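You operate a simulated robot arm through the tools that you are given. There is no shell and no other tool. Be economical: measure what you need, move in short steps, check, and stop when the job is done.

You run a simulated robot arm. Do the job below in one go: nothing can be reset, and whatever is moved stays where it is left.

## Task
Put one of the yoghurt tubs from the worktop over the wide drawers on top of the wooden press.

Only the result counts: the job must be done as asked and must still hold three seconds after the hand-in. Knocking over, shifting, dropping, spilling or breaking anything else fails it.

## Robot
A 6-joint arm with a two-finger parallel gripper, fixed in place. Base frame: the origin is at the foot of the arm, x ahead of it, y to its left, z up. Units: mm, rad, N and s.
With the tool pointing down near the work surface it reaches from about 360 to 760 mm from the base axis. Its first joint turns from -1.152 to 1.152 rad. Payload 2.45 kg.
The TCP is the grasp point between the finger pads, 24 mm short of the fingertips. In the tool frame z runs along the fingers and y along their closing line. The gripper opens to 68 mm. The fingers are 17 mm wide and 10 mm thick; the gripper's body (40 by 70 mm) begins 41 mm behind the TCP.
Orientation is that of the tool frame in the base frame, as a unit quaternion [x, y, z, w]. With the fingers straight down and closing along the base's y, the tool's x points along the base's -x, its y along +y and its z along -z.

## Interface
- The arm moves only by the tool arm_command. Its argument "commands" is a list of rows, each a list of 5 numbers: the shift along the tool's x, y, z in mm, then the turn about the tool's z in rad, then the gripper command, from -1 (shut) to 1 (fully open), values between in proportion. In form: [[x, y, z, twist, hand], ...]. A call has 1 to 20 rows; each row shifts and turns the commanded pose from where the row before left it, along the tool's axes as they then stand. Rows are played at 5 a second. More than 50 mm and 0.15 rad between two rows, or a gripper value outside its range, and nothing of the call is played. A pose out of reach is approached as far as the arm can. The call stops where the force on the tool passes 40 N (or 10 N more than at its start, if that is more) or the arm is blocked; 0.2 s more then pass. Each finger travels about 108 mm/s and halts on what it meets, pressing with about 41 N; the grip force reading is that of the motor and also rises with nothing between the fingers. The clock runs only during rows and for 0.2 s after the last one: add rows that do not move to give the fingers time. It gives the time, the measured TCP pose, the force on the tool (base axes), the opening and the grip force at its end, in the units of the frame above (readings bear some noise), and new pictures: "show" is both (left out), scene, wrist or none.
- Cameras (640 x 400 px; columns grow to the right, rows downward): "scene" is fixed at [190.1, 449.1, 1449.1]; the picture's right is [-0.31, -0.95, 0.00], its down [-0.73, 0.24, -0.64] and it looks along [0.61, -0.20, -0.77] (base axes); focal length 315 px, centre (320, 200). "wrist" rides on the gripper at [84, 11, -75] in the tool frame; the picture's right is [-0.13, 0.99, 0.00], its down [-0.60, -0.08, -0.79] and it looks along [-0.79, -0.10, 0.61] (tool axes); focal length 251 px, centre (320, 200). There is no depth. A picture from a camera that has moved, and an enlarged one, comes with that camera's place and axes in the base frame and with its lens. The place of the scene camera against the robot may be out by one fixed shift of up to 18 mm in any direction.
- close_up(camera, box): a new picture of the part [left, top, right, bottom] of that camera's present view, enlarged. No time passes.
- hand_in(): hands the job in; it is judged then, once.

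Go step by step. Nothing tells you positions but the pictures and the camera data: compare them with the known pose of the tool, close in by small moves and look again before you grip or let go. The budget is 90 turns and 170 pictures, counting those below and the enlarged ones. Unless the task says otherwise, let go and move clear before handing in, and close with one line.

The tools are called after "Call:" as a command line: name --pt "numbers of a row" for each row, then --argument value for the rest, lists and objects as JSON in quotes. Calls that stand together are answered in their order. arm_command: Moves the arm, as the interface text tells. Its arguments: {"type":"object","properties":{"commands":{"type":"array"},"show":{"type":"string","enum":["both","scene","wrist","none"]}},"required":["commands"]} The other tools are called the same way: close_up (camera, box) takes an enlarged picture of a part of a camera's view; hand_in () hands the job in.

At the start:

```text
time: 0.0
position: [355.5, 251.4, 1203.6]
tcp_rot: [0.001, 1.0, 0.001, 0.0]
force: [0.5, -0.2, 0.6]
finger_gap: 68.2
gripper_force: 0.1
```

scene: 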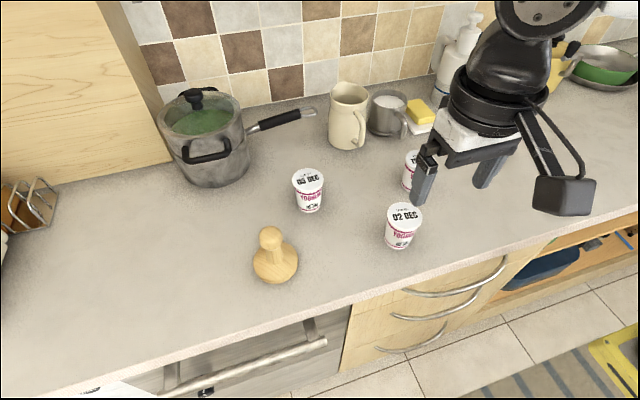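
wrist: 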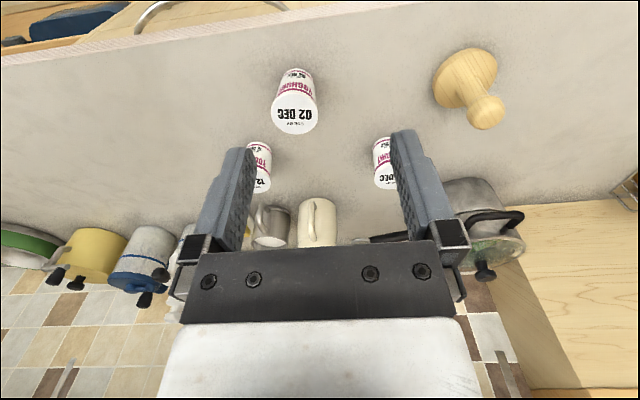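

The tubs marked 02 DEC (about x 458, y 198) and the one behind the gripper (about y 100) look to be over the drawers. The wooden thing with a knob is near x 480, y 440. I'll look closer at both before moving.

Call:
close_up --camera "scene" --box '[220, 140, 460, 290]'

Call:
close_up --camera "wrist" --box '[400, 30, 560, 130]'

Call:
close_up --camera "scene" --box '[140, 200, 640, 400]'

```text
2.67 times, centred on (340, 215) of scene
camera zoom: at [190.1, 449.1, 1449.1], right [-0.31, -0.95, 0.0], down [-0.73, 0.24, -0.64], along [0.61, -0.2, -0.77], focal length 841 px, centre (267, 160)
```

zoom: 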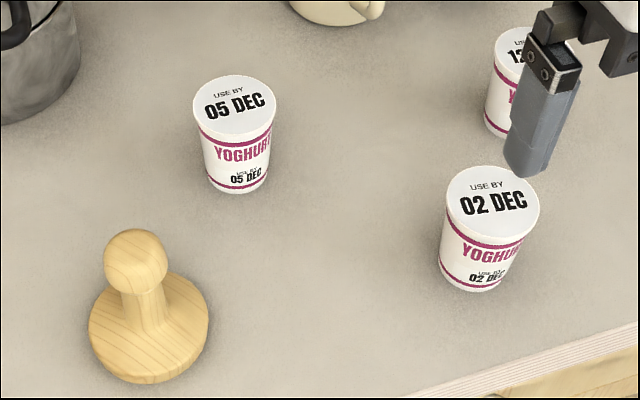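

```text
4.00 times, centred on (480, 80) of wrist
camera zoom: at [271.1, 261.5, 1278.6], right [0.13, 0.99, 0.0], down [0.6, -0.08, 0.79], along [0.79, -0.1, -0.61], focal length 1006 px, centre (-320, 680)
```

zoom: 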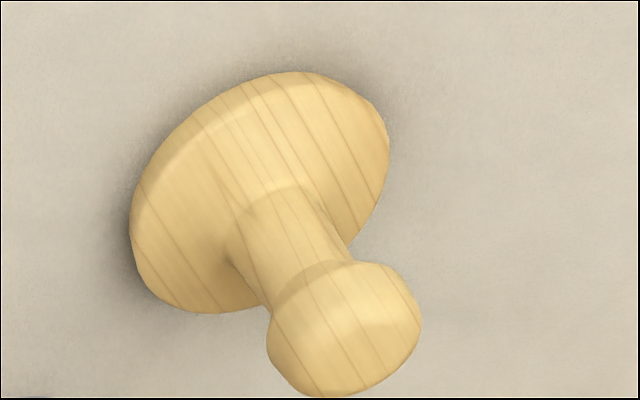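

```text
1.28 times, centred on (390, 300) of scene
camera zoom: at [190.1, 449.1, 1449.1], right [-0.31, -0.95, 0.0], down [-0.73, 0.24, -0.64], along [0.61, -0.2, -0.77], focal length 404 px, centre (230, 72)
```

zoom: 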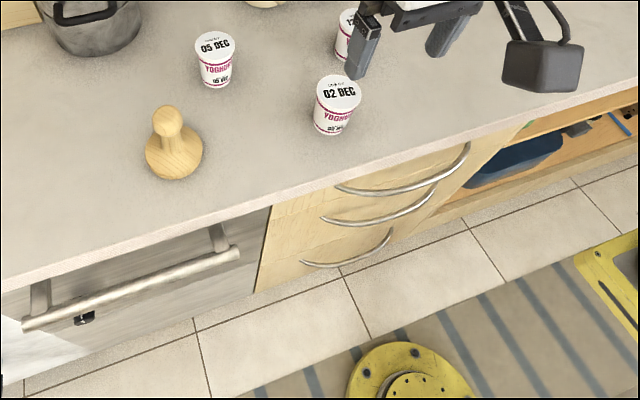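

The 02 DEC tub is clearly over the drawers, and the press has a disc base with a knob on top. I'll move above and just short of the 02 tub to measure it with the wrist camera.

Call:
arm_command --pt "-17 -13 30 0 1" --pt "-17 -13 30 0 1" --pt "-17 -13 30 0 1" --pt "-16 -13 20 0 1" --pt "0 0 0 0 1" --pt "0 0 0 0 1"

```text
time: 1.4
position: [422.1, 202.1, 1094.1]
tcp_rot: [0.0, 1.0, 0.0, 0.0]
force: [0.3, -0.5, -0.4]
finger_gap: 68.0
gripper_force: 0.2
camera wrist: at [337.5, 211.6, 1169.7], right [0.13, 0.99, 0.0], down [0.6, -0.08, 0.79], along [0.79, -0.1, -0.61], focal length 251 px, centre (320, 200)
```

scene: 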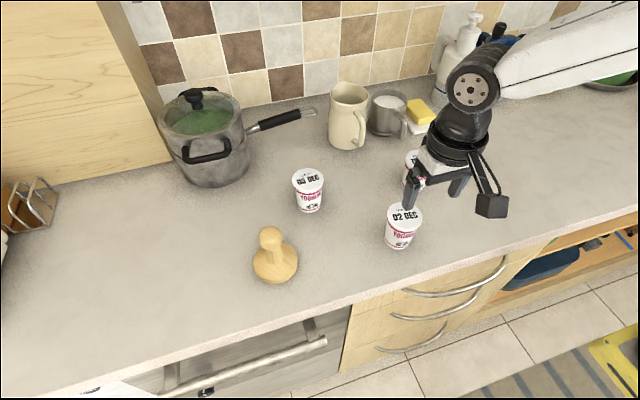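
wrist: 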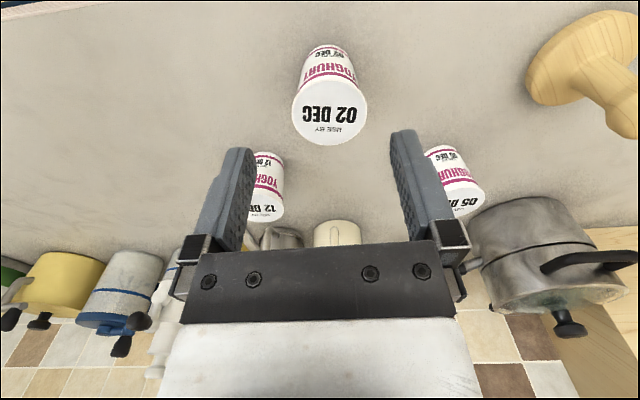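

The tub is straight ahead and below the fingers. I'll enlarge the wrist view to measure its lid and base.

Call:
close_up --camera "wrist" --box '[250, 30, 410, 150]'

Call:
close_up --camera "wrist" --box '[500, 0, 640, 140]'

```text
3.33 times, centred on (330, 90) of wrist
camera zoom: at [337.5, 211.6, 1169.7], right [0.13, 0.99, 0.0], down [0.6, -0.08, 0.79], along [0.79, -0.1, -0.61], focal length 838 px, centre (287, 567)
```

zoom: 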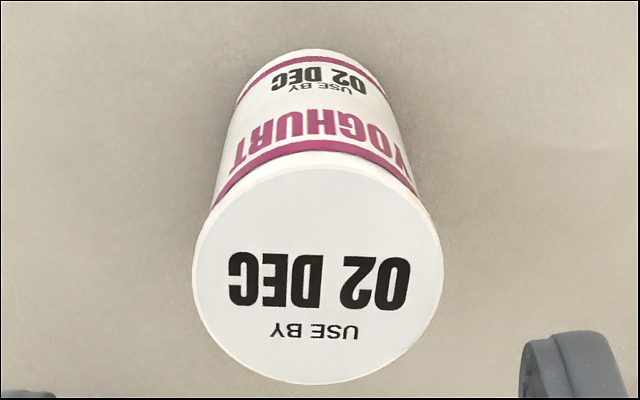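

```text
2.86 times, centred on (570, 70) of wrist
camera zoom: at [337.5, 211.6, 1169.7], right [0.13, 0.99, 0.0], down [0.6, -0.08, 0.79], along [0.79, -0.1, -0.61], focal length 718 px, centre (-394, 571)
```

zoom: 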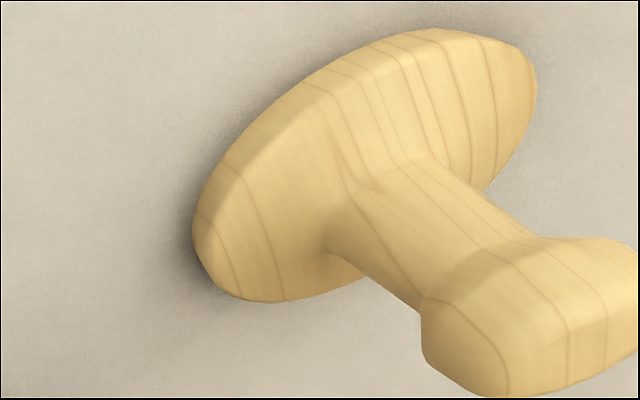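

The lid is about 63 mm wide at roughly (462, 204.5, 980). That leaves about 2 mm each side in the open gripper, so I'll come closer and measure again.

Call:
arm_command --pt "-20 1 24 0 1" --pt "-18 2 24 0 1" --pt "0 0 0 0 1" --pt "0 0 0 0 1" --show "wrist"

Call:
close_up --camera "wrist" --box '[220, 50, 420, 175]'

```text
time: 2.4
position: [460.5, 203.7, 1046.7]
tcp_rot: [0.0, 1.0, 0.0, -0.001]
force: [0.5, 0.7, -0.4]
finger_gap: 67.9
gripper_force: 0.1
camera wrist: at [375.5, 212.9, 1121.5], right [0.13, 0.99, 0.0], down [0.6, -0.08, 0.79], along [0.79, -0.1, -0.61], focal length 251 px, centre (320, 200)
```

wrist: 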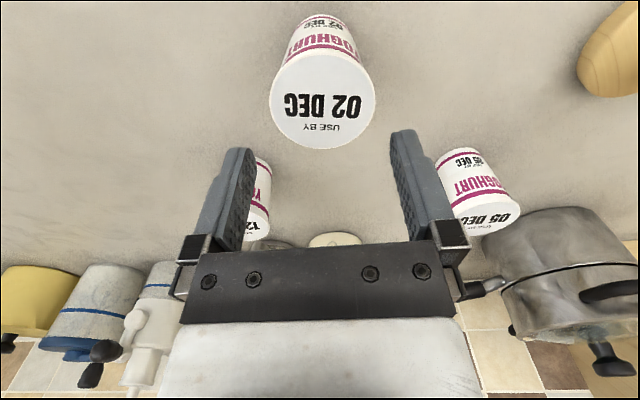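

```text
3.20 times, centred on (320, 112) of wrist
camera zoom: at [375.5, 212.9, 1121.5], right [0.13, 0.99, 0.0], down [0.6, -0.08, 0.79], along [0.79, -0.1, -0.61], focal length 805 px, centre (320, 480)
```

zoom: 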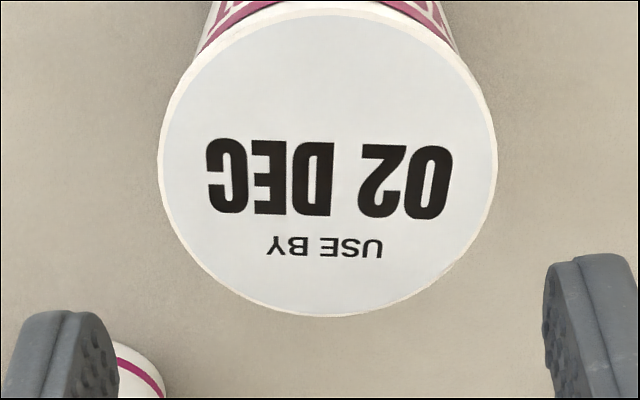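

Lid centre comes out near (464, 204.3), top at z about 982, diameter about 63. I'll centre over it and go down to just above the lid, then check.

Call:
arm_command --pt "-3.5 0.5 15 0 1" --pt "0 0 18 0 1" --pt "0 0 0 0 1" --pt "0 0 0 0 1" --show "scene"

Call:
close_up --camera "wrist" --box '[220, 75, 420, 200]'

Call:
close_up --camera "scene" --box '[340, 150, 500, 250]'

```text
time: 3.4
position: [464.4, 204.6, 1012.8]
tcp_rot: [0.001, 1.0, 0.0, 0.0]
force: [0.6, 0.1, -0.1]
finger_gap: 68.2
gripper_force: 0.1
```

scene: 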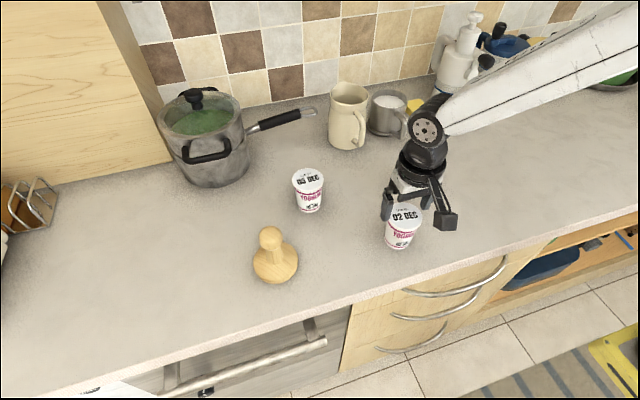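

```text
3.20 times, centred on (320, 138) of wrist
camera zoom: at [379.3, 214.1, 1088.6], right [0.13, 0.99, 0.0], down [0.6, -0.08, 0.79], along [0.79, -0.1, -0.61], focal length 805 px, centre (320, 400)
```

zoom: 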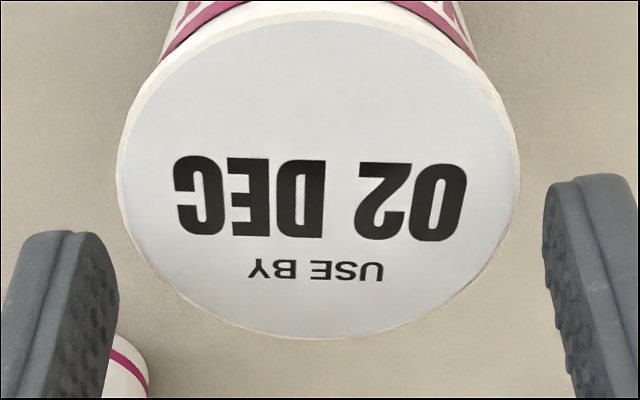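

```text
4.00 times, centred on (420, 200) of scene
camera zoom: at [190.1, 449.1, 1449.1], right [-0.31, -0.95, 0.0], down [-0.73, 0.24, -0.64], along [0.61, -0.2, -0.77], focal length 1261 px, centre (-80, 200)
```

zoom: 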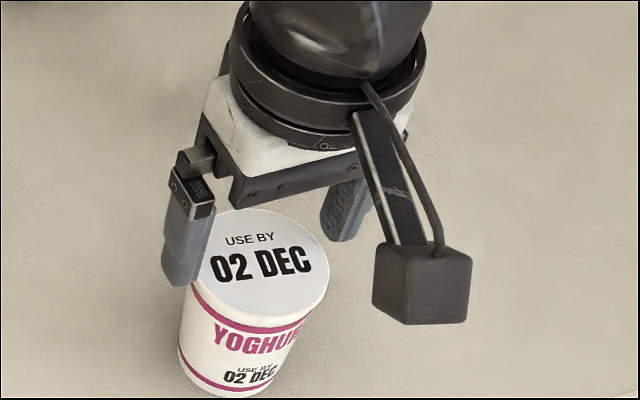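

The lid looks about 64 mm wide, so clearance is tight. I'll drop the tips to just above lid level and compare the gaps directly.

Call:
arm_command --pt "0 -0.5 4.5 0 1" --pt "0 0 0 0 1" --pt "0 0 0 0 1" --show "none"

Call:
close_up --camera "wrist" --box '[220, 75, 420, 200]'

Call:
close_up --camera "wrist" --box '[210, 110, 290, 160]'

Call:
close_up --camera "wrist" --box '[350, 110, 430, 160]'

```text
time: 4.2
position: [464.6, 204.3, 1008.1]
tcp_rot: [0.0, 1.0, 0.0, 0.0]
force: [-0.6, 0.0, -0.8]
finger_gap: 67.9
gripper_force: 0.1
```

```text
3.20 times, centred on (320, 138) of wrist
camera zoom: at [379.8, 213.4, 1083.6], right [0.13, 0.99, 0.0], down [0.6, -0.08, 0.79], along [0.79, -0.1, -0.61], focal length 805 px, centre (320, 400)
```

zoom: 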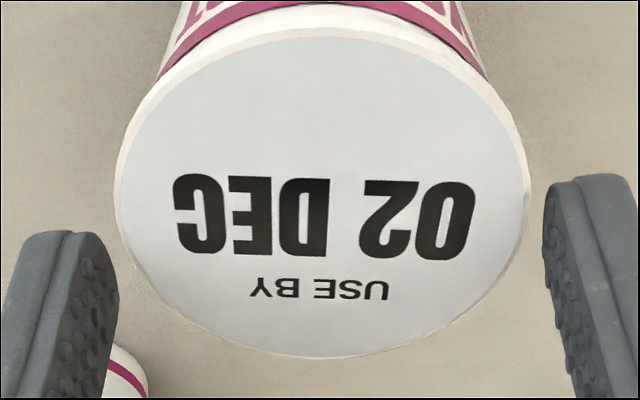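

```text
8.00 times, centred on (250, 135) of wrist
camera zoom: at [379.8, 213.4, 1083.6], right [0.13, 0.99, 0.0], down [0.6, -0.08, 0.79], along [0.79, -0.1, -0.61], focal length 2012 px, centre (880, 720)
```

zoom: 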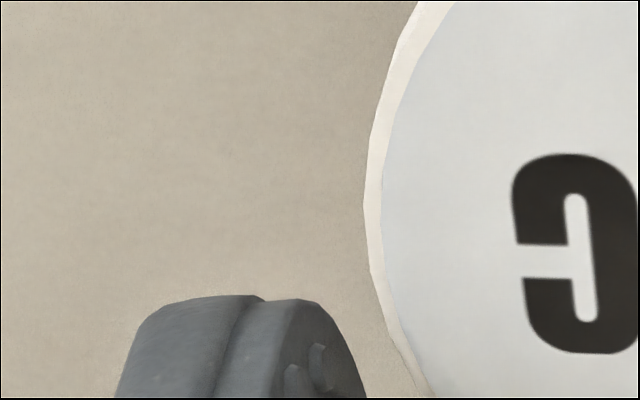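

```text
8.00 times, centred on (390, 135) of wrist
camera zoom: at [379.8, 213.4, 1083.6], right [0.13, 0.99, 0.0], down [0.6, -0.08, 0.79], along [0.79, -0.1, -0.61], focal length 2012 px, centre (-240, 720)
```

zoom: 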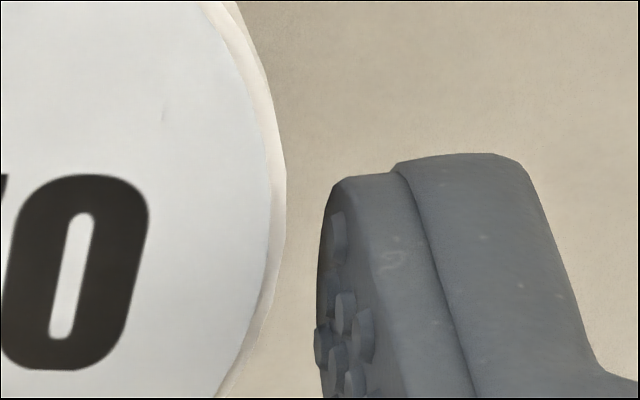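

The lid sits evenly between the pads, about 2–3 mm clear on each side. I'll go down in small steps while watching the force.

Call:
arm_command --pt "0 0.3 3 0 1" --pt "0 0 3 0 1" --pt "0 0 3 0 1" --pt "0 0 0 0 1" --show "wrist"

Call:
close_up --camera "wrist" --box '[220, 75, 420, 200]'

```text
time: 5.2
position: [463.4, 203.2, 998.3]
tcp_rot: [0.0, 1.0, 0.001, 0.0]
force: [-0.9, 0.2, -0.1]
finger_gap: 68.1
gripper_force: 0.0
camera wrist: at [379.8, 212.7, 1074.5], right [0.13, 0.99, 0.0], down [0.6, -0.08, 0.79], along [0.79, -0.1, -0.61], focal length 251 px, centre (320, 200)
```

wrist: 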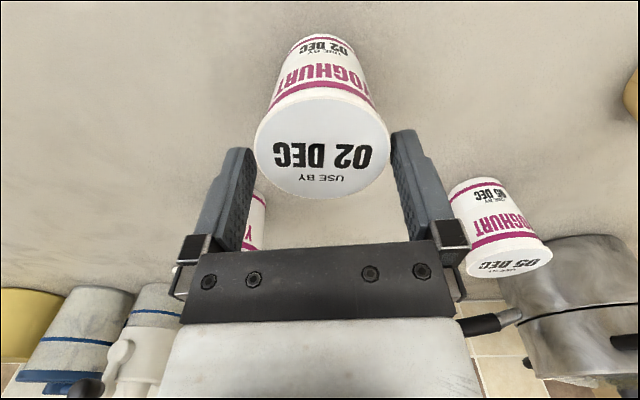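

```text
3.20 times, centred on (320, 138) of wrist
camera zoom: at [379.8, 212.7, 1074.5], right [0.13, 0.99, 0.0], down [0.6, -0.08, 0.79], along [0.79, -0.1, -0.61], focal length 805 px, centre (320, 400)
```

zoom: 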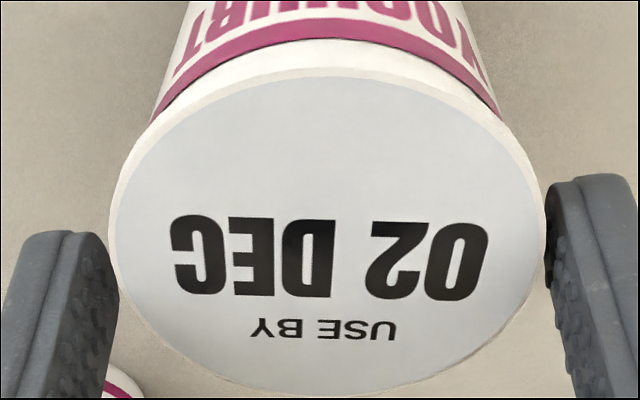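

No contact so far and the tips are beside the rim. I'll continue down to grip height.

Call:
arm_command --pt "0 0 4 0 1" --pt "0 0 4 0 1" --pt "0 0 4 0 1" --pt "0 0 4 0 1" --pt "0 0 4 0 1" --pt "0 0 0 0 1" --show "both"

Call:
close_up --camera "wrist" --box '[220, 100, 420, 225]'

```text
time: 6.6
position: [464.1, 203.1, 978.7]
tcp_rot: [0.0, 1.0, -0.001, 0.0]
force: [0.0, -0.5, -0.2]
finger_gap: 68.0
gripper_force: 0.0
camera wrist: at [380.4, 212.5, 1054.2], right [0.13, 0.99, 0.0], down [0.6, -0.08, 0.79], along [0.79, -0.1, -0.61], focal length 251 px, centre (320, 200)
```

scene: 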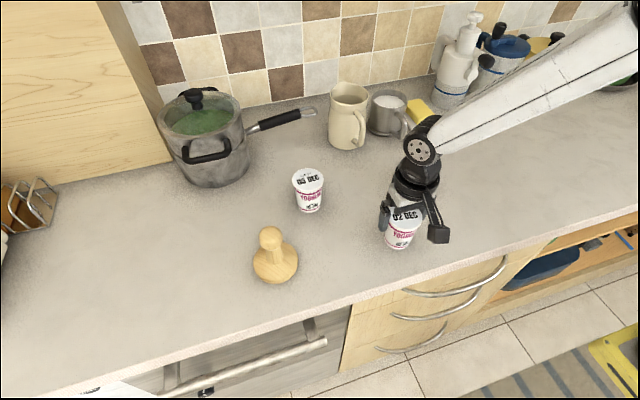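
wrist: 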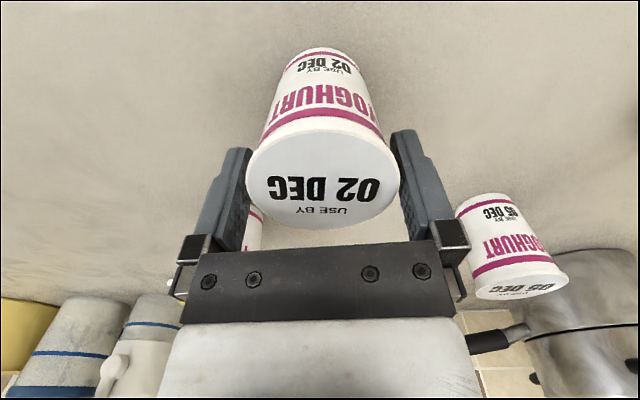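

```text
3.20 times, centred on (320, 162) of wrist
camera zoom: at [380.4, 212.5, 1054.2], right [0.13, 0.99, 0.0], down [0.6, -0.08, 0.79], along [0.79, -0.1, -0.61], focal length 805 px, centre (320, 320)
```

zoom: 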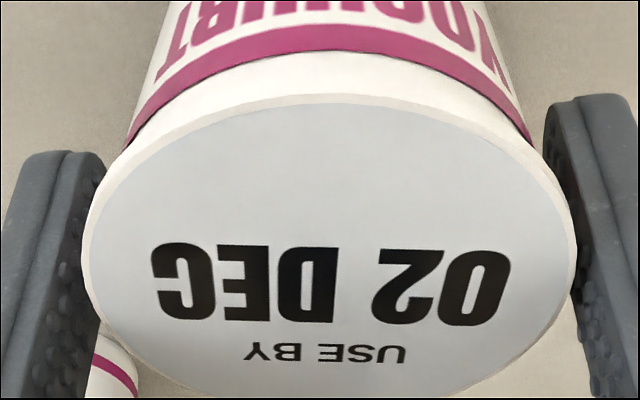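

The fingers straddle the rim with no force. I'll close the gripper.

Call:
arm_command --pt "0 0 0 0 0.8" --pt "0 0 0 0 0.5" --pt "0 0 0 0 -1" --pt "0 0 0 0 -1" --pt "0 0 0 0 -1" --show "wrist"

```text
time: 7.8
position: [464.5, 203.8, 979.0]
tcp_rot: [0.001, 1.0, 0.001, -0.001]
force: [0.7, -0.5, 0.6]
finger_gap: 59.8
gripper_force: 40.9
camera wrist: at [380.4, 212.5, 1054.3], right [0.13, 0.99, 0.0], down [0.6, -0.08, 0.79], along [0.79, -0.1, -0.61], focal length 251 px, centre (320, 200)
```

wrist: 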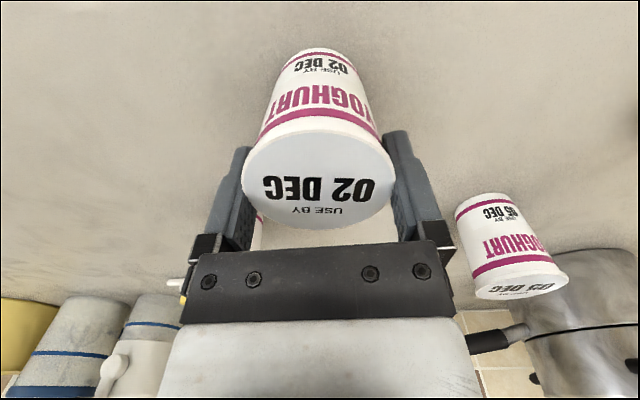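

The tub is held at 60 mm with 41 N. I'll lift it straight up.

Call:
arm_command --pt "0 0 -5 0 -1" --pt "0 0 -15 0 -1" --pt "0 0 -30 0 -1" --pt "0 0 -40 0 -1" --pt "0 0 -40 0 -1" --pt "0 0 -40 0 -1" --pt "0 0 0 0 -1" --pt "0 0 0 0 -1"

```text
time: 9.6
position: [465.0, 203.5, 1149.9]
tcp_rot: [0.0, 1.0, 0.0, 0.0]
force: [-0.3, 0.7, 1.3]
finger_gap: 0.1
gripper_force: 23.8
camera wrist: at [381.6, 212.9, 1224.8], right [0.13, 0.99, 0.0], down [0.6, -0.08, 0.79], along [0.79, -0.1, -0.61], focal length 251 px, centre (320, 200)
```

scene: 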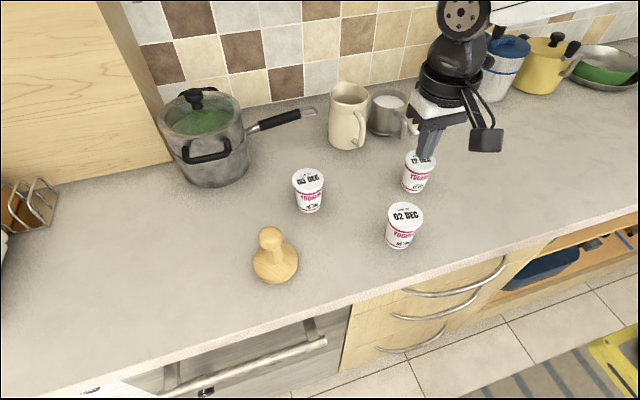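
wrist: 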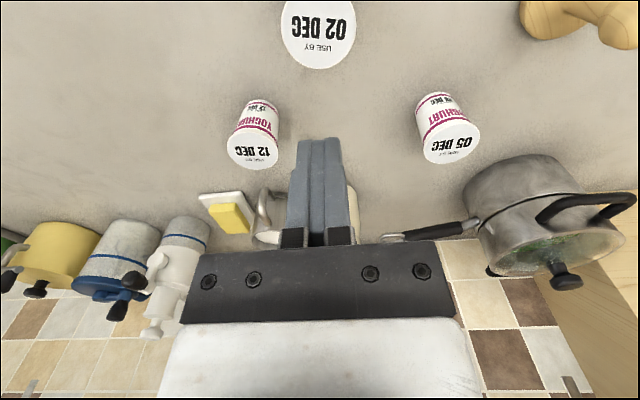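

The tub slipped out during the lift, but it is still standing upright about where it was. I'll open the gripper, look closely at the tub and try again with a deeper grip and a slow lift.

Call:
arm_command --pt "14 0 0 0 1" --pt "14 0 0 0 1" --pt "14 0 20 0 1" --pt "0 0 20 0 1" --pt "0 0 0 0 1" --pt "0 0 0 0 1" --show "none"

Call:
close_up --camera "wrist" --box '[240, 20, 400, 145]'

Call:
close_up --camera "scene" --box '[350, 180, 450, 260]'

```text
time: 11.0
position: [422.5, 203.0, 1105.7]
tcp_rot: [0.001, 1.0, 0.0, 0.001]
force: [-0.3, 0.5, -0.7]
finger_gap: 68.1
gripper_force: 0.1
```

```text
3.20 times, centred on (320, 82) of wrist
camera zoom: at [338.2, 213.1, 1182.5], right [0.13, 0.99, 0.0], down [0.6, -0.08, 0.79], along [0.79, -0.1, -0.61], focal length 805 px, centre (320, 576)
```

zoom: 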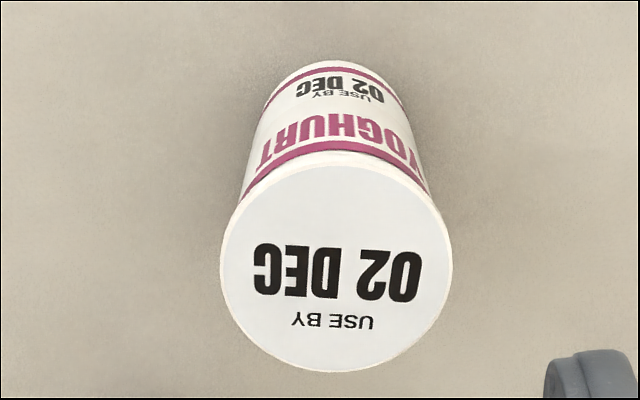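

```text
5.00 times, centred on (400, 220) of scene
camera zoom: at [190.1, 449.1, 1449.1], right [-0.31, -0.95, 0.0], down [-0.73, 0.24, -0.64], along [0.61, -0.2, -0.77], focal length 1577 px, centre (-80, 100)
```

zoom: 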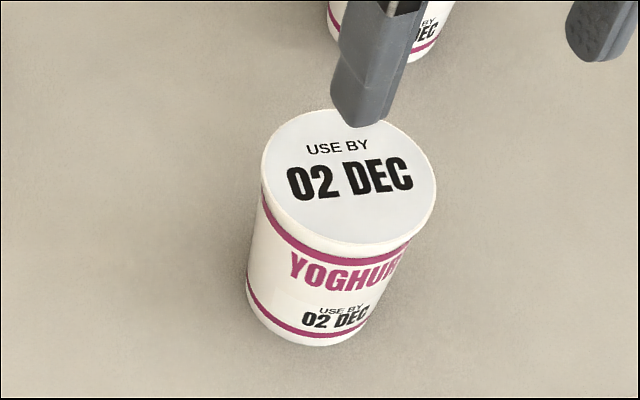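

The tub stands where it was, at about (464, 203.5), slightly turned. I'll come back over it, go down deeper than last time, and stop to check.

Call:
arm_command --pt "-21 0 20 0 1" --pt "-20.5 0 30 0 1" --pt "0 0 30 0 1" --pt "0 0 15 0 1" --pt "0 0 0 0 1" --pt "0 0 0 0 1" --show "none"

Call:
close_up --camera "wrist" --box '[220, 75, 420, 200]'

```text
time: 12.4
position: [462.3, 204.6, 1012.4]
tcp_rot: [0.0, 1.0, 0.001, 0.0]
force: [0.2, 0.4, 0.4]
finger_gap: 68.0
gripper_force: 0.1
```

```text
3.20 times, centred on (320, 138) of wrist
camera zoom: at [378.8, 212.8, 1088.7], right [0.13, 0.99, 0.0], down [0.6, -0.08, 0.79], along [0.79, -0.1, -0.61], focal length 805 px, centre (320, 400)
```

zoom: 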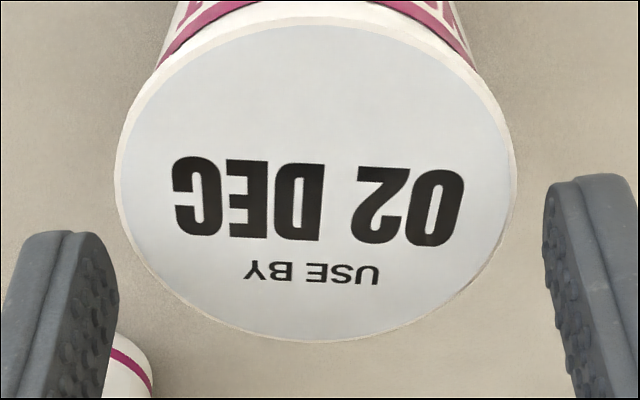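

Alignment is nearly the same as before. I'll nudge it 0.4 mm and go down to TCP z about 963.

Call:
arm_command --pt "0 -0.4 5 0 1" --pt "0 0 5 0 1" --pt "0 0 5 0 1" --pt "0 0 7 0 1" --pt "0 0 7 0 1" --pt "0 0 7 0 1" --pt "0 0 7 0 1" --pt "0 0 7 0 1" --pt "0 0 0 0 1" --pt "0 0 0 0 1"

```text
time: 14.6
position: [464.4, 203.7, 964.3]
tcp_rot: [0.0, 1.0, 0.0, -0.001]
force: [-0.1, 0.1, -0.5]
finger_gap: 68.3
gripper_force: 0.1
camera wrist: at [379.7, 212.6, 1039.3], right [0.13, 0.99, 0.0], down [0.6, -0.08, 0.79], along [0.79, -0.1, -0.61], focal length 251 px, centre (320, 200)
```

scene: 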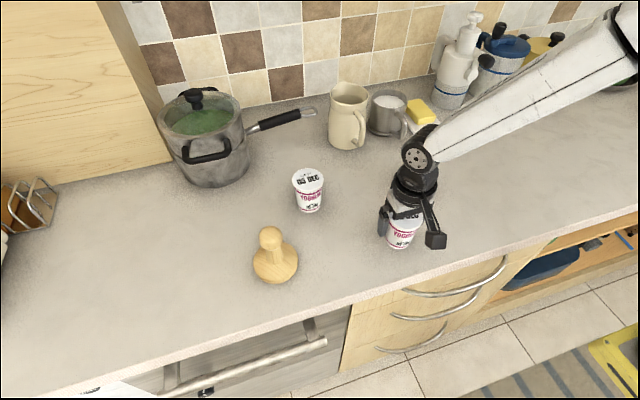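
wrist: 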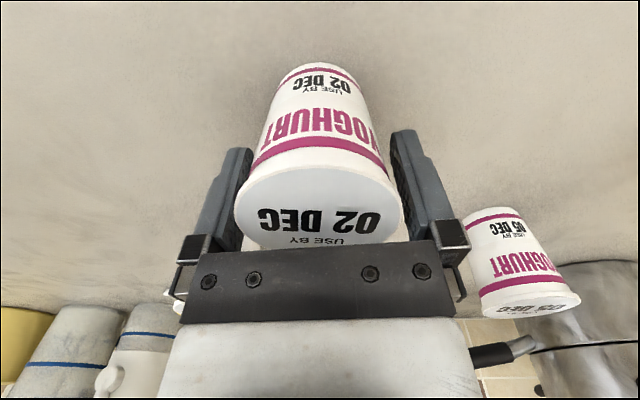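

The fingers are well down either side of the tub. I'll close and raise it only 6 mm, then check.

Call:
arm_command --pt "0 0 0 0 0.7" --pt "0 0 0 0 0.4" --pt "0 0 0 0 -1" --pt "0 0 0 0 -1" --pt "0 0 0 0 -1" --pt "0 0 0 0 -1" --show "wrist"

Call:
arm_command --pt "0 0 -1 0 -1" --pt "0 0 -1 0 -1" --pt "0 0 -2 0 -1" --pt "0 0 -2 0 -1" --pt "0 0 0 0 -1" --pt "0 0 0 0 -1"

```text
time: 16.0
position: [463.2, 203.8, 963.7]
tcp_rot: [0.0, 1.0, 0.001, 0.0]
force: [-0.6, 0.0, 0.4]
finger_gap: 59.9
gripper_force: 41.3
camera wrist: at [379.7, 212.6, 1039.3], right [0.13, 0.99, 0.0], down [0.6, -0.08, 0.79], along [0.79, -0.1, -0.61], focal length 251 px, centre (320, 200)
```

wrist: 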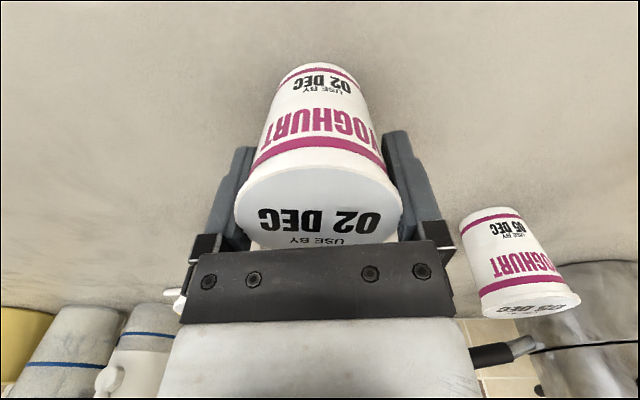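

```text
time: 17.4
position: [462.4, 202.8, 969.7]
tcp_rot: [0.0, 1.0, 0.0, 0.0]
force: [-0.1, -0.2, -1.6]
finger_gap: 59.8
gripper_force: 41.3
camera wrist: at [378.7, 212.6, 1045.0], right [0.13, 0.99, 0.0], down [0.6, -0.08, 0.79], along [0.79, -0.1, -0.61], focal length 251 px, centre (320, 200)
```

scene: 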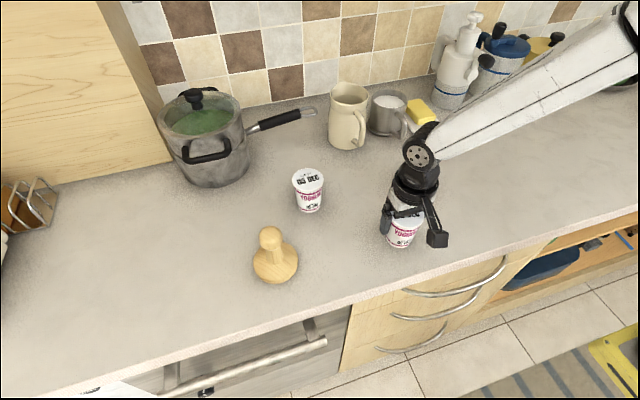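
wrist: 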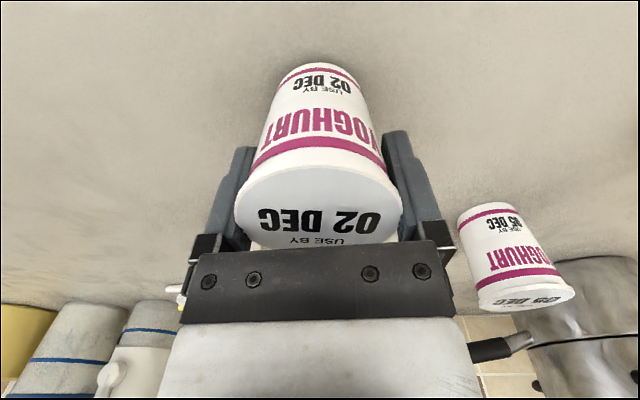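

The tub moves with the gripper now, with a downward pull of about 1.5 N. I'll raise it slowly and watch for slipping.

Call:
arm_command --pt "0 0 -4 0 -1" --pt "0 0 -6 0 -1" --pt "0 0 -8 0 -1" --pt "0 0 -8 0 -1" --pt "0 0 -8 0 -1" --pt "0 0 -6 0 -1" --pt "0 0 -3 0 -1" --pt "0 0 0 0 -1"

```text
time: 19.2
position: [462.7, 203.8, 1010.8]
tcp_rot: [0.0, 1.0, 0.0, 0.0]
force: [0.5, -0.4, -0.7]
finger_gap: 59.7
gripper_force: 40.9
camera wrist: at [379.2, 213.0, 1087.5], right [0.13, 0.99, 0.0], down [0.6, -0.08, 0.79], along [0.79, -0.1, -0.61], focal length 251 px, centre (320, 200)
```

scene: 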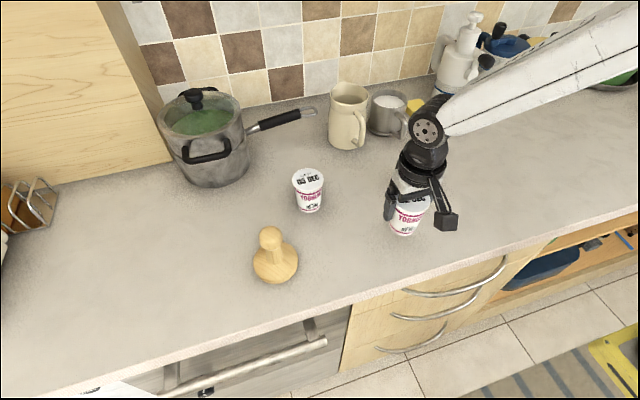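
wrist: 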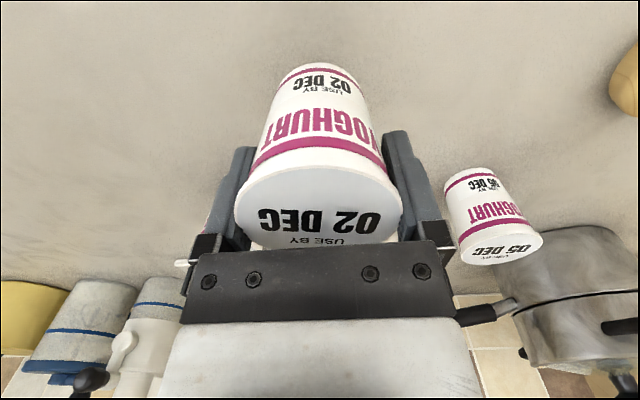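

The grip is firm. The tub bottom is 54 mm below the TCP. I'll raise it to about TCP 1140 and move toward the press, stopping short to measure the knob.

Call:
arm_command --pt "0 0 -8 0 -1" --pt "0 0 -14 0 -1" --pt "0 0 -16 0 -1" --pt "0 0 -16 0 -1" --pt "0 0 -16 0 -1" --pt "0 0 -16 0 -1" --pt "0 0 -16 0 -1" --pt "0 0 -16 0 -1" --pt "0 0 -8 0 -1" --pt "5 8 0 0 -1" --pt "8 15 0 0 -1" --pt "8 16 0 0 -1" --pt "8 16 0 0 -1" --pt "8 16 0 0 -1" --pt "5 16 0 0 -1" --pt "0 16 0 0 -1" --pt "0 16 0 0 -1" --pt "0 11 0 0 -1" --pt "0 5 0 0 -1" --pt "0 0 0 0 -1"

Call:
close_up --camera "wrist" --box '[370, 50, 530, 170]'

```text
time: 23.4
position: [421.7, 338.6, 1137.0]
tcp_rot: [0.0, 1.0, 0.0, 0.0]
force: [0.6, 0.4, -1.7]
finger_gap: 59.9
gripper_force: 40.9
camera wrist: at [336.3, 347.6, 1213.3], right [0.13, 0.99, 0.0], down [0.6, -0.08, 0.79], along [0.79, -0.1, -0.61], focal length 251 px, centre (320, 200)
```

scene: 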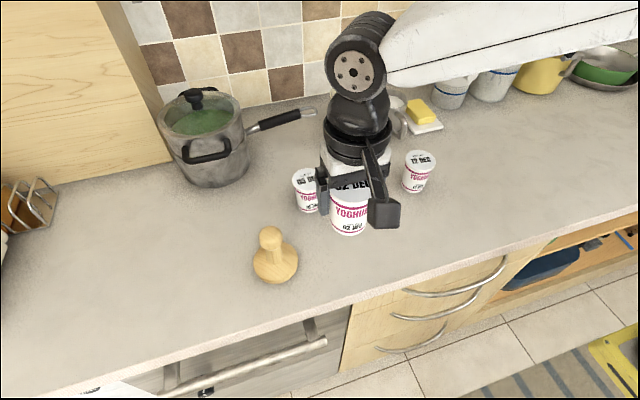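
wrist: 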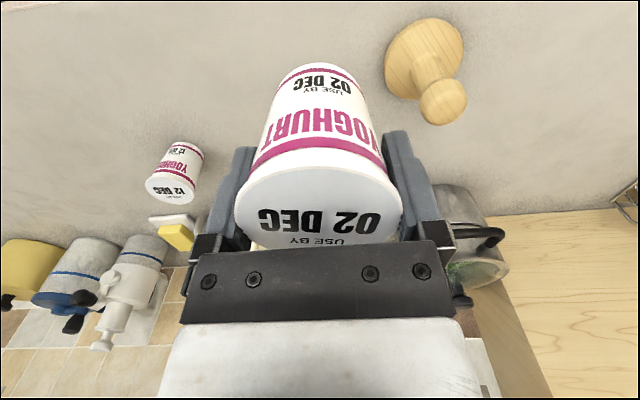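

```text
3.33 times, centred on (450, 110) of wrist
camera zoom: at [336.3, 347.6, 1213.3], right [0.13, 0.99, 0.0], down [0.6, -0.08, 0.79], along [0.79, -0.1, -0.61], focal length 838 px, centre (-113, 500)
```

zoom: 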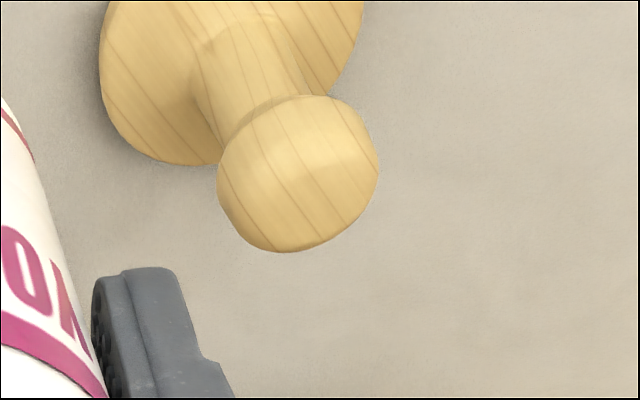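

I can see the knob clearly now. I'll enlarge it further to judge its top.

Call:
close_up --camera "wrist" --box '[380, 10, 480, 140]'

Call:
close_up --camera "scene" --box '[240, 215, 310, 290]'

```text
3.08 times, centred on (430, 75) of wrist
camera zoom: at [336.3, 347.6, 1213.3], right [0.13, 0.99, 0.0], down [0.6, -0.08, 0.79], along [0.79, -0.1, -0.61], focal length 774 px, centre (-18, 585)
```

zoom: 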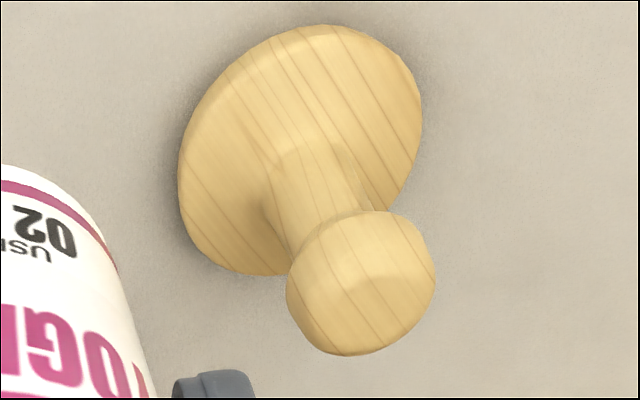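

```text
5.33 times, centred on (275, 252) of scene
camera zoom: at [190.1, 449.1, 1449.1], right [-0.31, -0.95, 0.0], down [-0.73, 0.24, -0.64], along [0.61, -0.2, -0.77], focal length 1682 px, centre (560, -80)
```

zoom: 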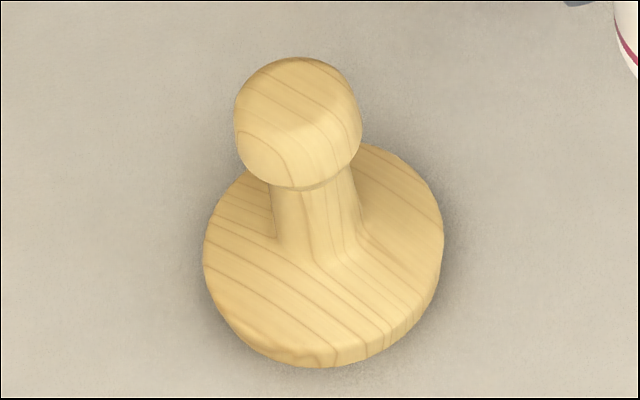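

Two views put the knob at about (480.5, 445, 999), top near z 1015, over the disc centre (480, 446). I'll carry the tub over it at a safe height.

Call:
arm_command --pt "-4 6 0 0 -1" --pt "-7 12 0 0 -1" --pt "-8 15 0 0 -1" --pt "-8 15 0 0 -1" --pt "-8 15 0 0 -1" --pt "-8 15 0 0 -1" --pt "-7 14 0 0 -1" --pt "-5 9 0 0 -1" --pt "-3 5 0 0 -1" --pt "0 1 0 0 -1" --pt "0 0 0 0 -1" --pt "0 0 0 0 -1"

Call:
close_up --camera "wrist" --box '[240, 0, 400, 110]'

Call:
close_up --camera "scene" --box '[210, 130, 360, 290]'

```text
time: 26.0
position: [480.8, 444.4, 1138.2]
tcp_rot: [0.0, 1.0, 0.0, 0.0]
force: [0.6, -0.1, -0.9]
finger_gap: 59.9
gripper_force: 40.3
camera wrist: at [395.1, 454.0, 1213.8], right [0.13, 0.99, 0.0], down [0.6, -0.08, 0.79], along [0.79, -0.1, -0.61], focal length 251 px, centre (320, 200)
```

scene: 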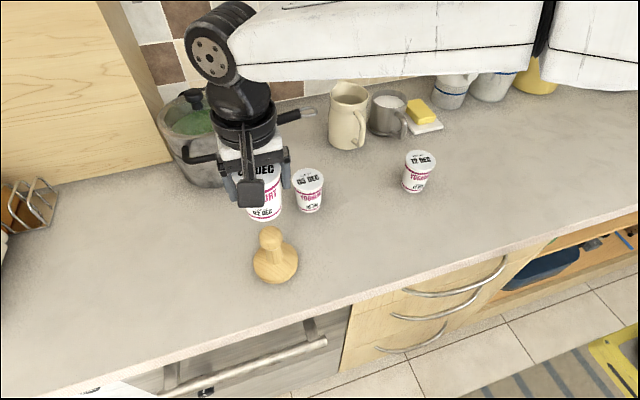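
wrist: 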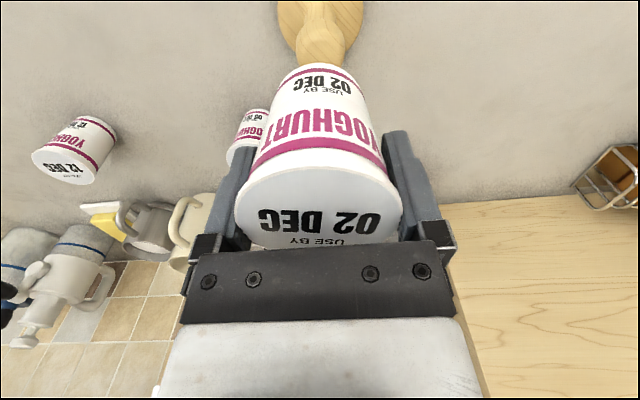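

```text
3.64 times, centred on (320, 55) of wrist
camera zoom: at [395.1, 454.0, 1213.8], right [0.13, 0.99, 0.0], down [0.6, -0.08, 0.79], along [0.79, -0.1, -0.61], focal length 914 px, centre (320, 727)
```

zoom: 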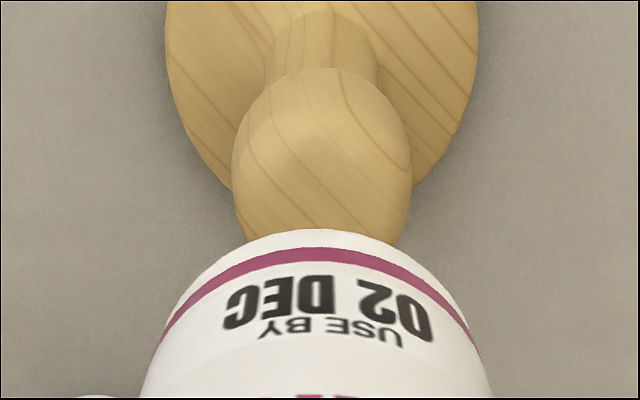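

```text
2.50 times, centred on (285, 210) of scene
camera zoom: at [190.1, 449.1, 1449.1], right [-0.31, -0.95, 0.0], down [-0.73, 0.24, -0.64], along [0.61, -0.2, -0.77], focal length 788 px, centre (408, 175)
```

zoom: 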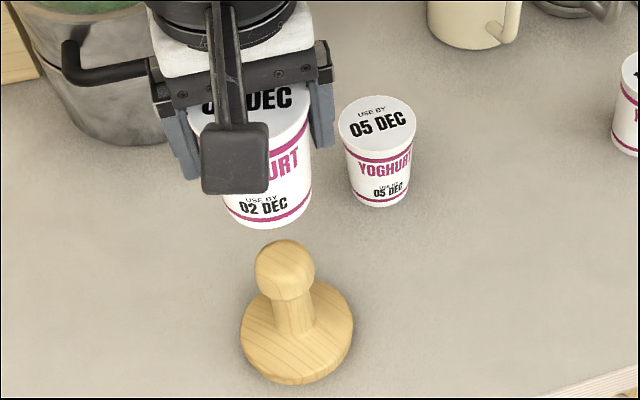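

The tub lines up with the knob within about 1–2 mm in both directions. I'll descend to about 12 mm above the expected top and check.

Call:
arm_command --pt "0 0 6 0 -1" --pt "0 0 10 0 -1" --pt "0 0 12 0 -1" --pt "0 0 12 0 -1" --pt "0 0 8 0 -1" --pt "0 0 5 0 -1" --pt "0 0 3 0 -1" --pt "0 0 0 0 -1" --pt "0 0 0 0 -1"

Call:
close_up --camera "wrist" --box '[240, 0, 400, 110]'

Call:
close_up --camera "scene" --box '[220, 170, 330, 290]'

```text
time: 28.0
position: [479.1, 445.6, 1082.8]
tcp_rot: [0.0, 1.0, 0.0, 0.001]
force: [-0.3, 1.1, -1.2]
finger_gap: 59.8
gripper_force: 40.9
camera wrist: at [394.6, 454.1, 1158.5], right [0.13, 0.99, 0.0], down [0.6, -0.08, 0.79], along [0.79, -0.1, -0.61], focal length 251 px, centre (320, 200)
```

scene: 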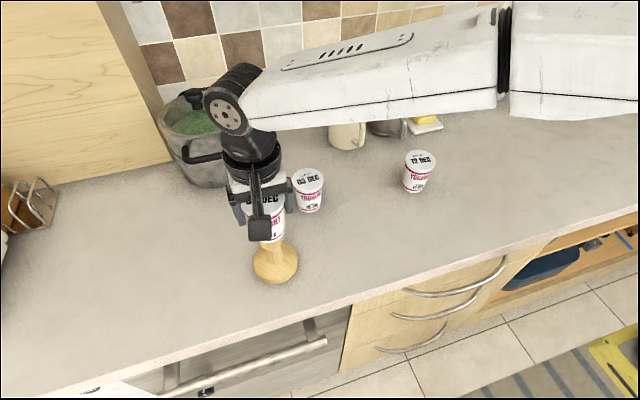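
wrist: 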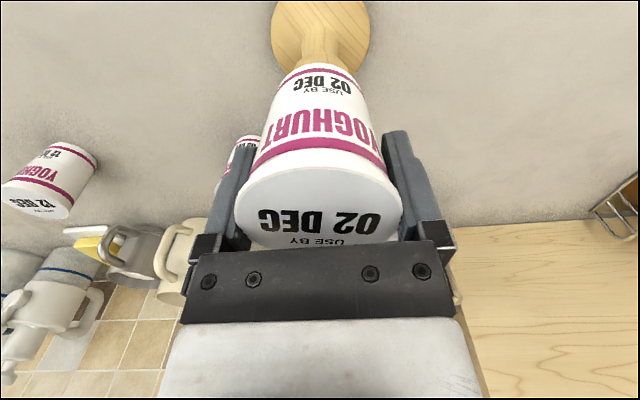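

```text
3.64 times, centred on (320, 55) of wrist
camera zoom: at [394.6, 454.1, 1158.5], right [0.13, 0.99, 0.0], down [0.6, -0.08, 0.79], along [0.79, -0.1, -0.61], focal length 914 px, centre (320, 727)
```

zoom: 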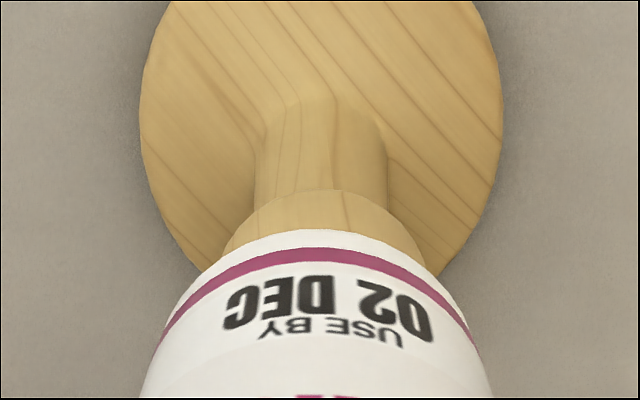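

```text
3.33 times, centred on (275, 230) of scene
camera zoom: at [190.1, 449.1, 1449.1], right [-0.31, -0.95, 0.0], down [-0.73, 0.24, -0.64], along [0.61, -0.2, -0.77], focal length 1051 px, centre (470, 100)
```

zoom: 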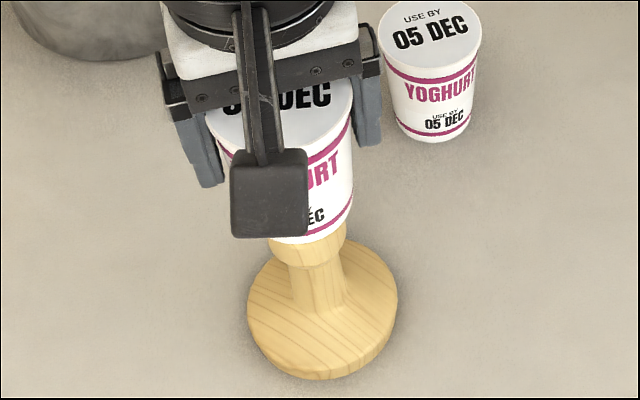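

Still well aligned, with the knob top close beneath. I'll creep down in small steps, watching the force for first contact.

Call:
arm_command --pt "0 0 2 0 -1" --pt "0 0 2 0 -1" --pt "0 0 2 0 -1" --pt "0 0 1 0 -1" --pt "0 0 0 0 -1" --show "none"

Call:
arm_command --pt "0 0 1 0 -1" --pt "0 0 1 0 -1" --pt "0 0 0 0 -1" --show "none"

Call:
close_up --camera "scene" --box '[220, 170, 330, 290]'

Call:
close_up --camera "wrist" --box '[240, 0, 400, 110]'

```text
time: 29.2
position: [479.6, 444.6, 1075.3]
tcp_rot: [0.0, 1.0, 0.0, 0.001]
force: [-0.3, 0.7, -1.2]
finger_gap: 59.7
gripper_force: 40.4
```

```text
time: 30.0
position: [478.4, 444.7, 1073.6]
tcp_rot: [0.0, 1.0, 0.0, 0.0]
force: [0.5, 0.8, -1.6]
finger_gap: 60.0
gripper_force: 40.9
```

```text
3.33 times, centred on (275, 230) of scene
camera zoom: at [190.1, 449.1, 1449.1], right [-0.31, -0.95, 0.0], down [-0.73, 0.24, -0.64], along [0.61, -0.2, -0.77], focal length 1051 px, centre (470, 100)
```

zoom: 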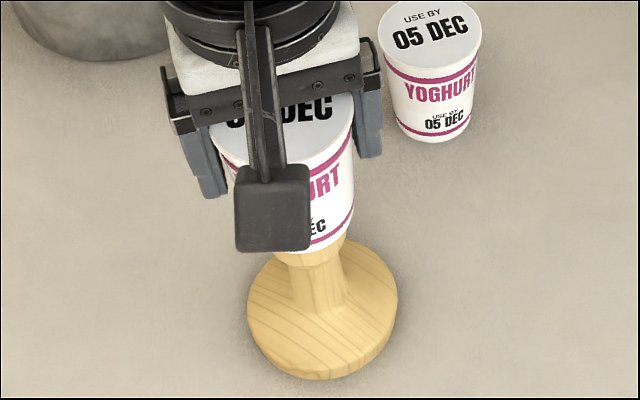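

```text
3.64 times, centred on (320, 55) of wrist
camera zoom: at [395.2, 454.3, 1149.1], right [0.13, 0.99, 0.0], down [0.6, -0.08, 0.79], along [0.79, -0.1, -0.61], focal length 914 px, centre (320, 727)
```

zoom: 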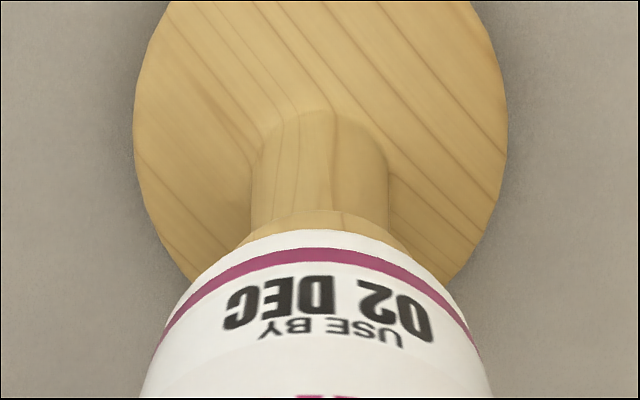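

No contact yet, with the bottom at about z 1019. I'll keep creeping down.

Call:
arm_command --pt "0 0 1 0 -1" --pt "0 0 1 0 -1" --pt "0 0 0 0 -1" --show "none"

Call:
arm_command --pt "0 0 1 0 -1" --pt "0 0 0.5 0 -1" --pt "0 0 0 0 -1" --show "none"

```text
time: 30.8
position: [479.8, 445.7, 1071.1]
tcp_rot: [0.001, 1.0, 0.0, 0.0]
force: [-0.3, 0.0, -1.8]
finger_gap: 59.6
gripper_force: 41.1
```

```text
time: 31.6
position: [479.4, 445.3, 1070.5]
tcp_rot: [0.0, 1.0, 0.0, -0.001]
force: [0.2, 0.7, -1.0]
finger_gap: 59.6
gripper_force: 40.7
```

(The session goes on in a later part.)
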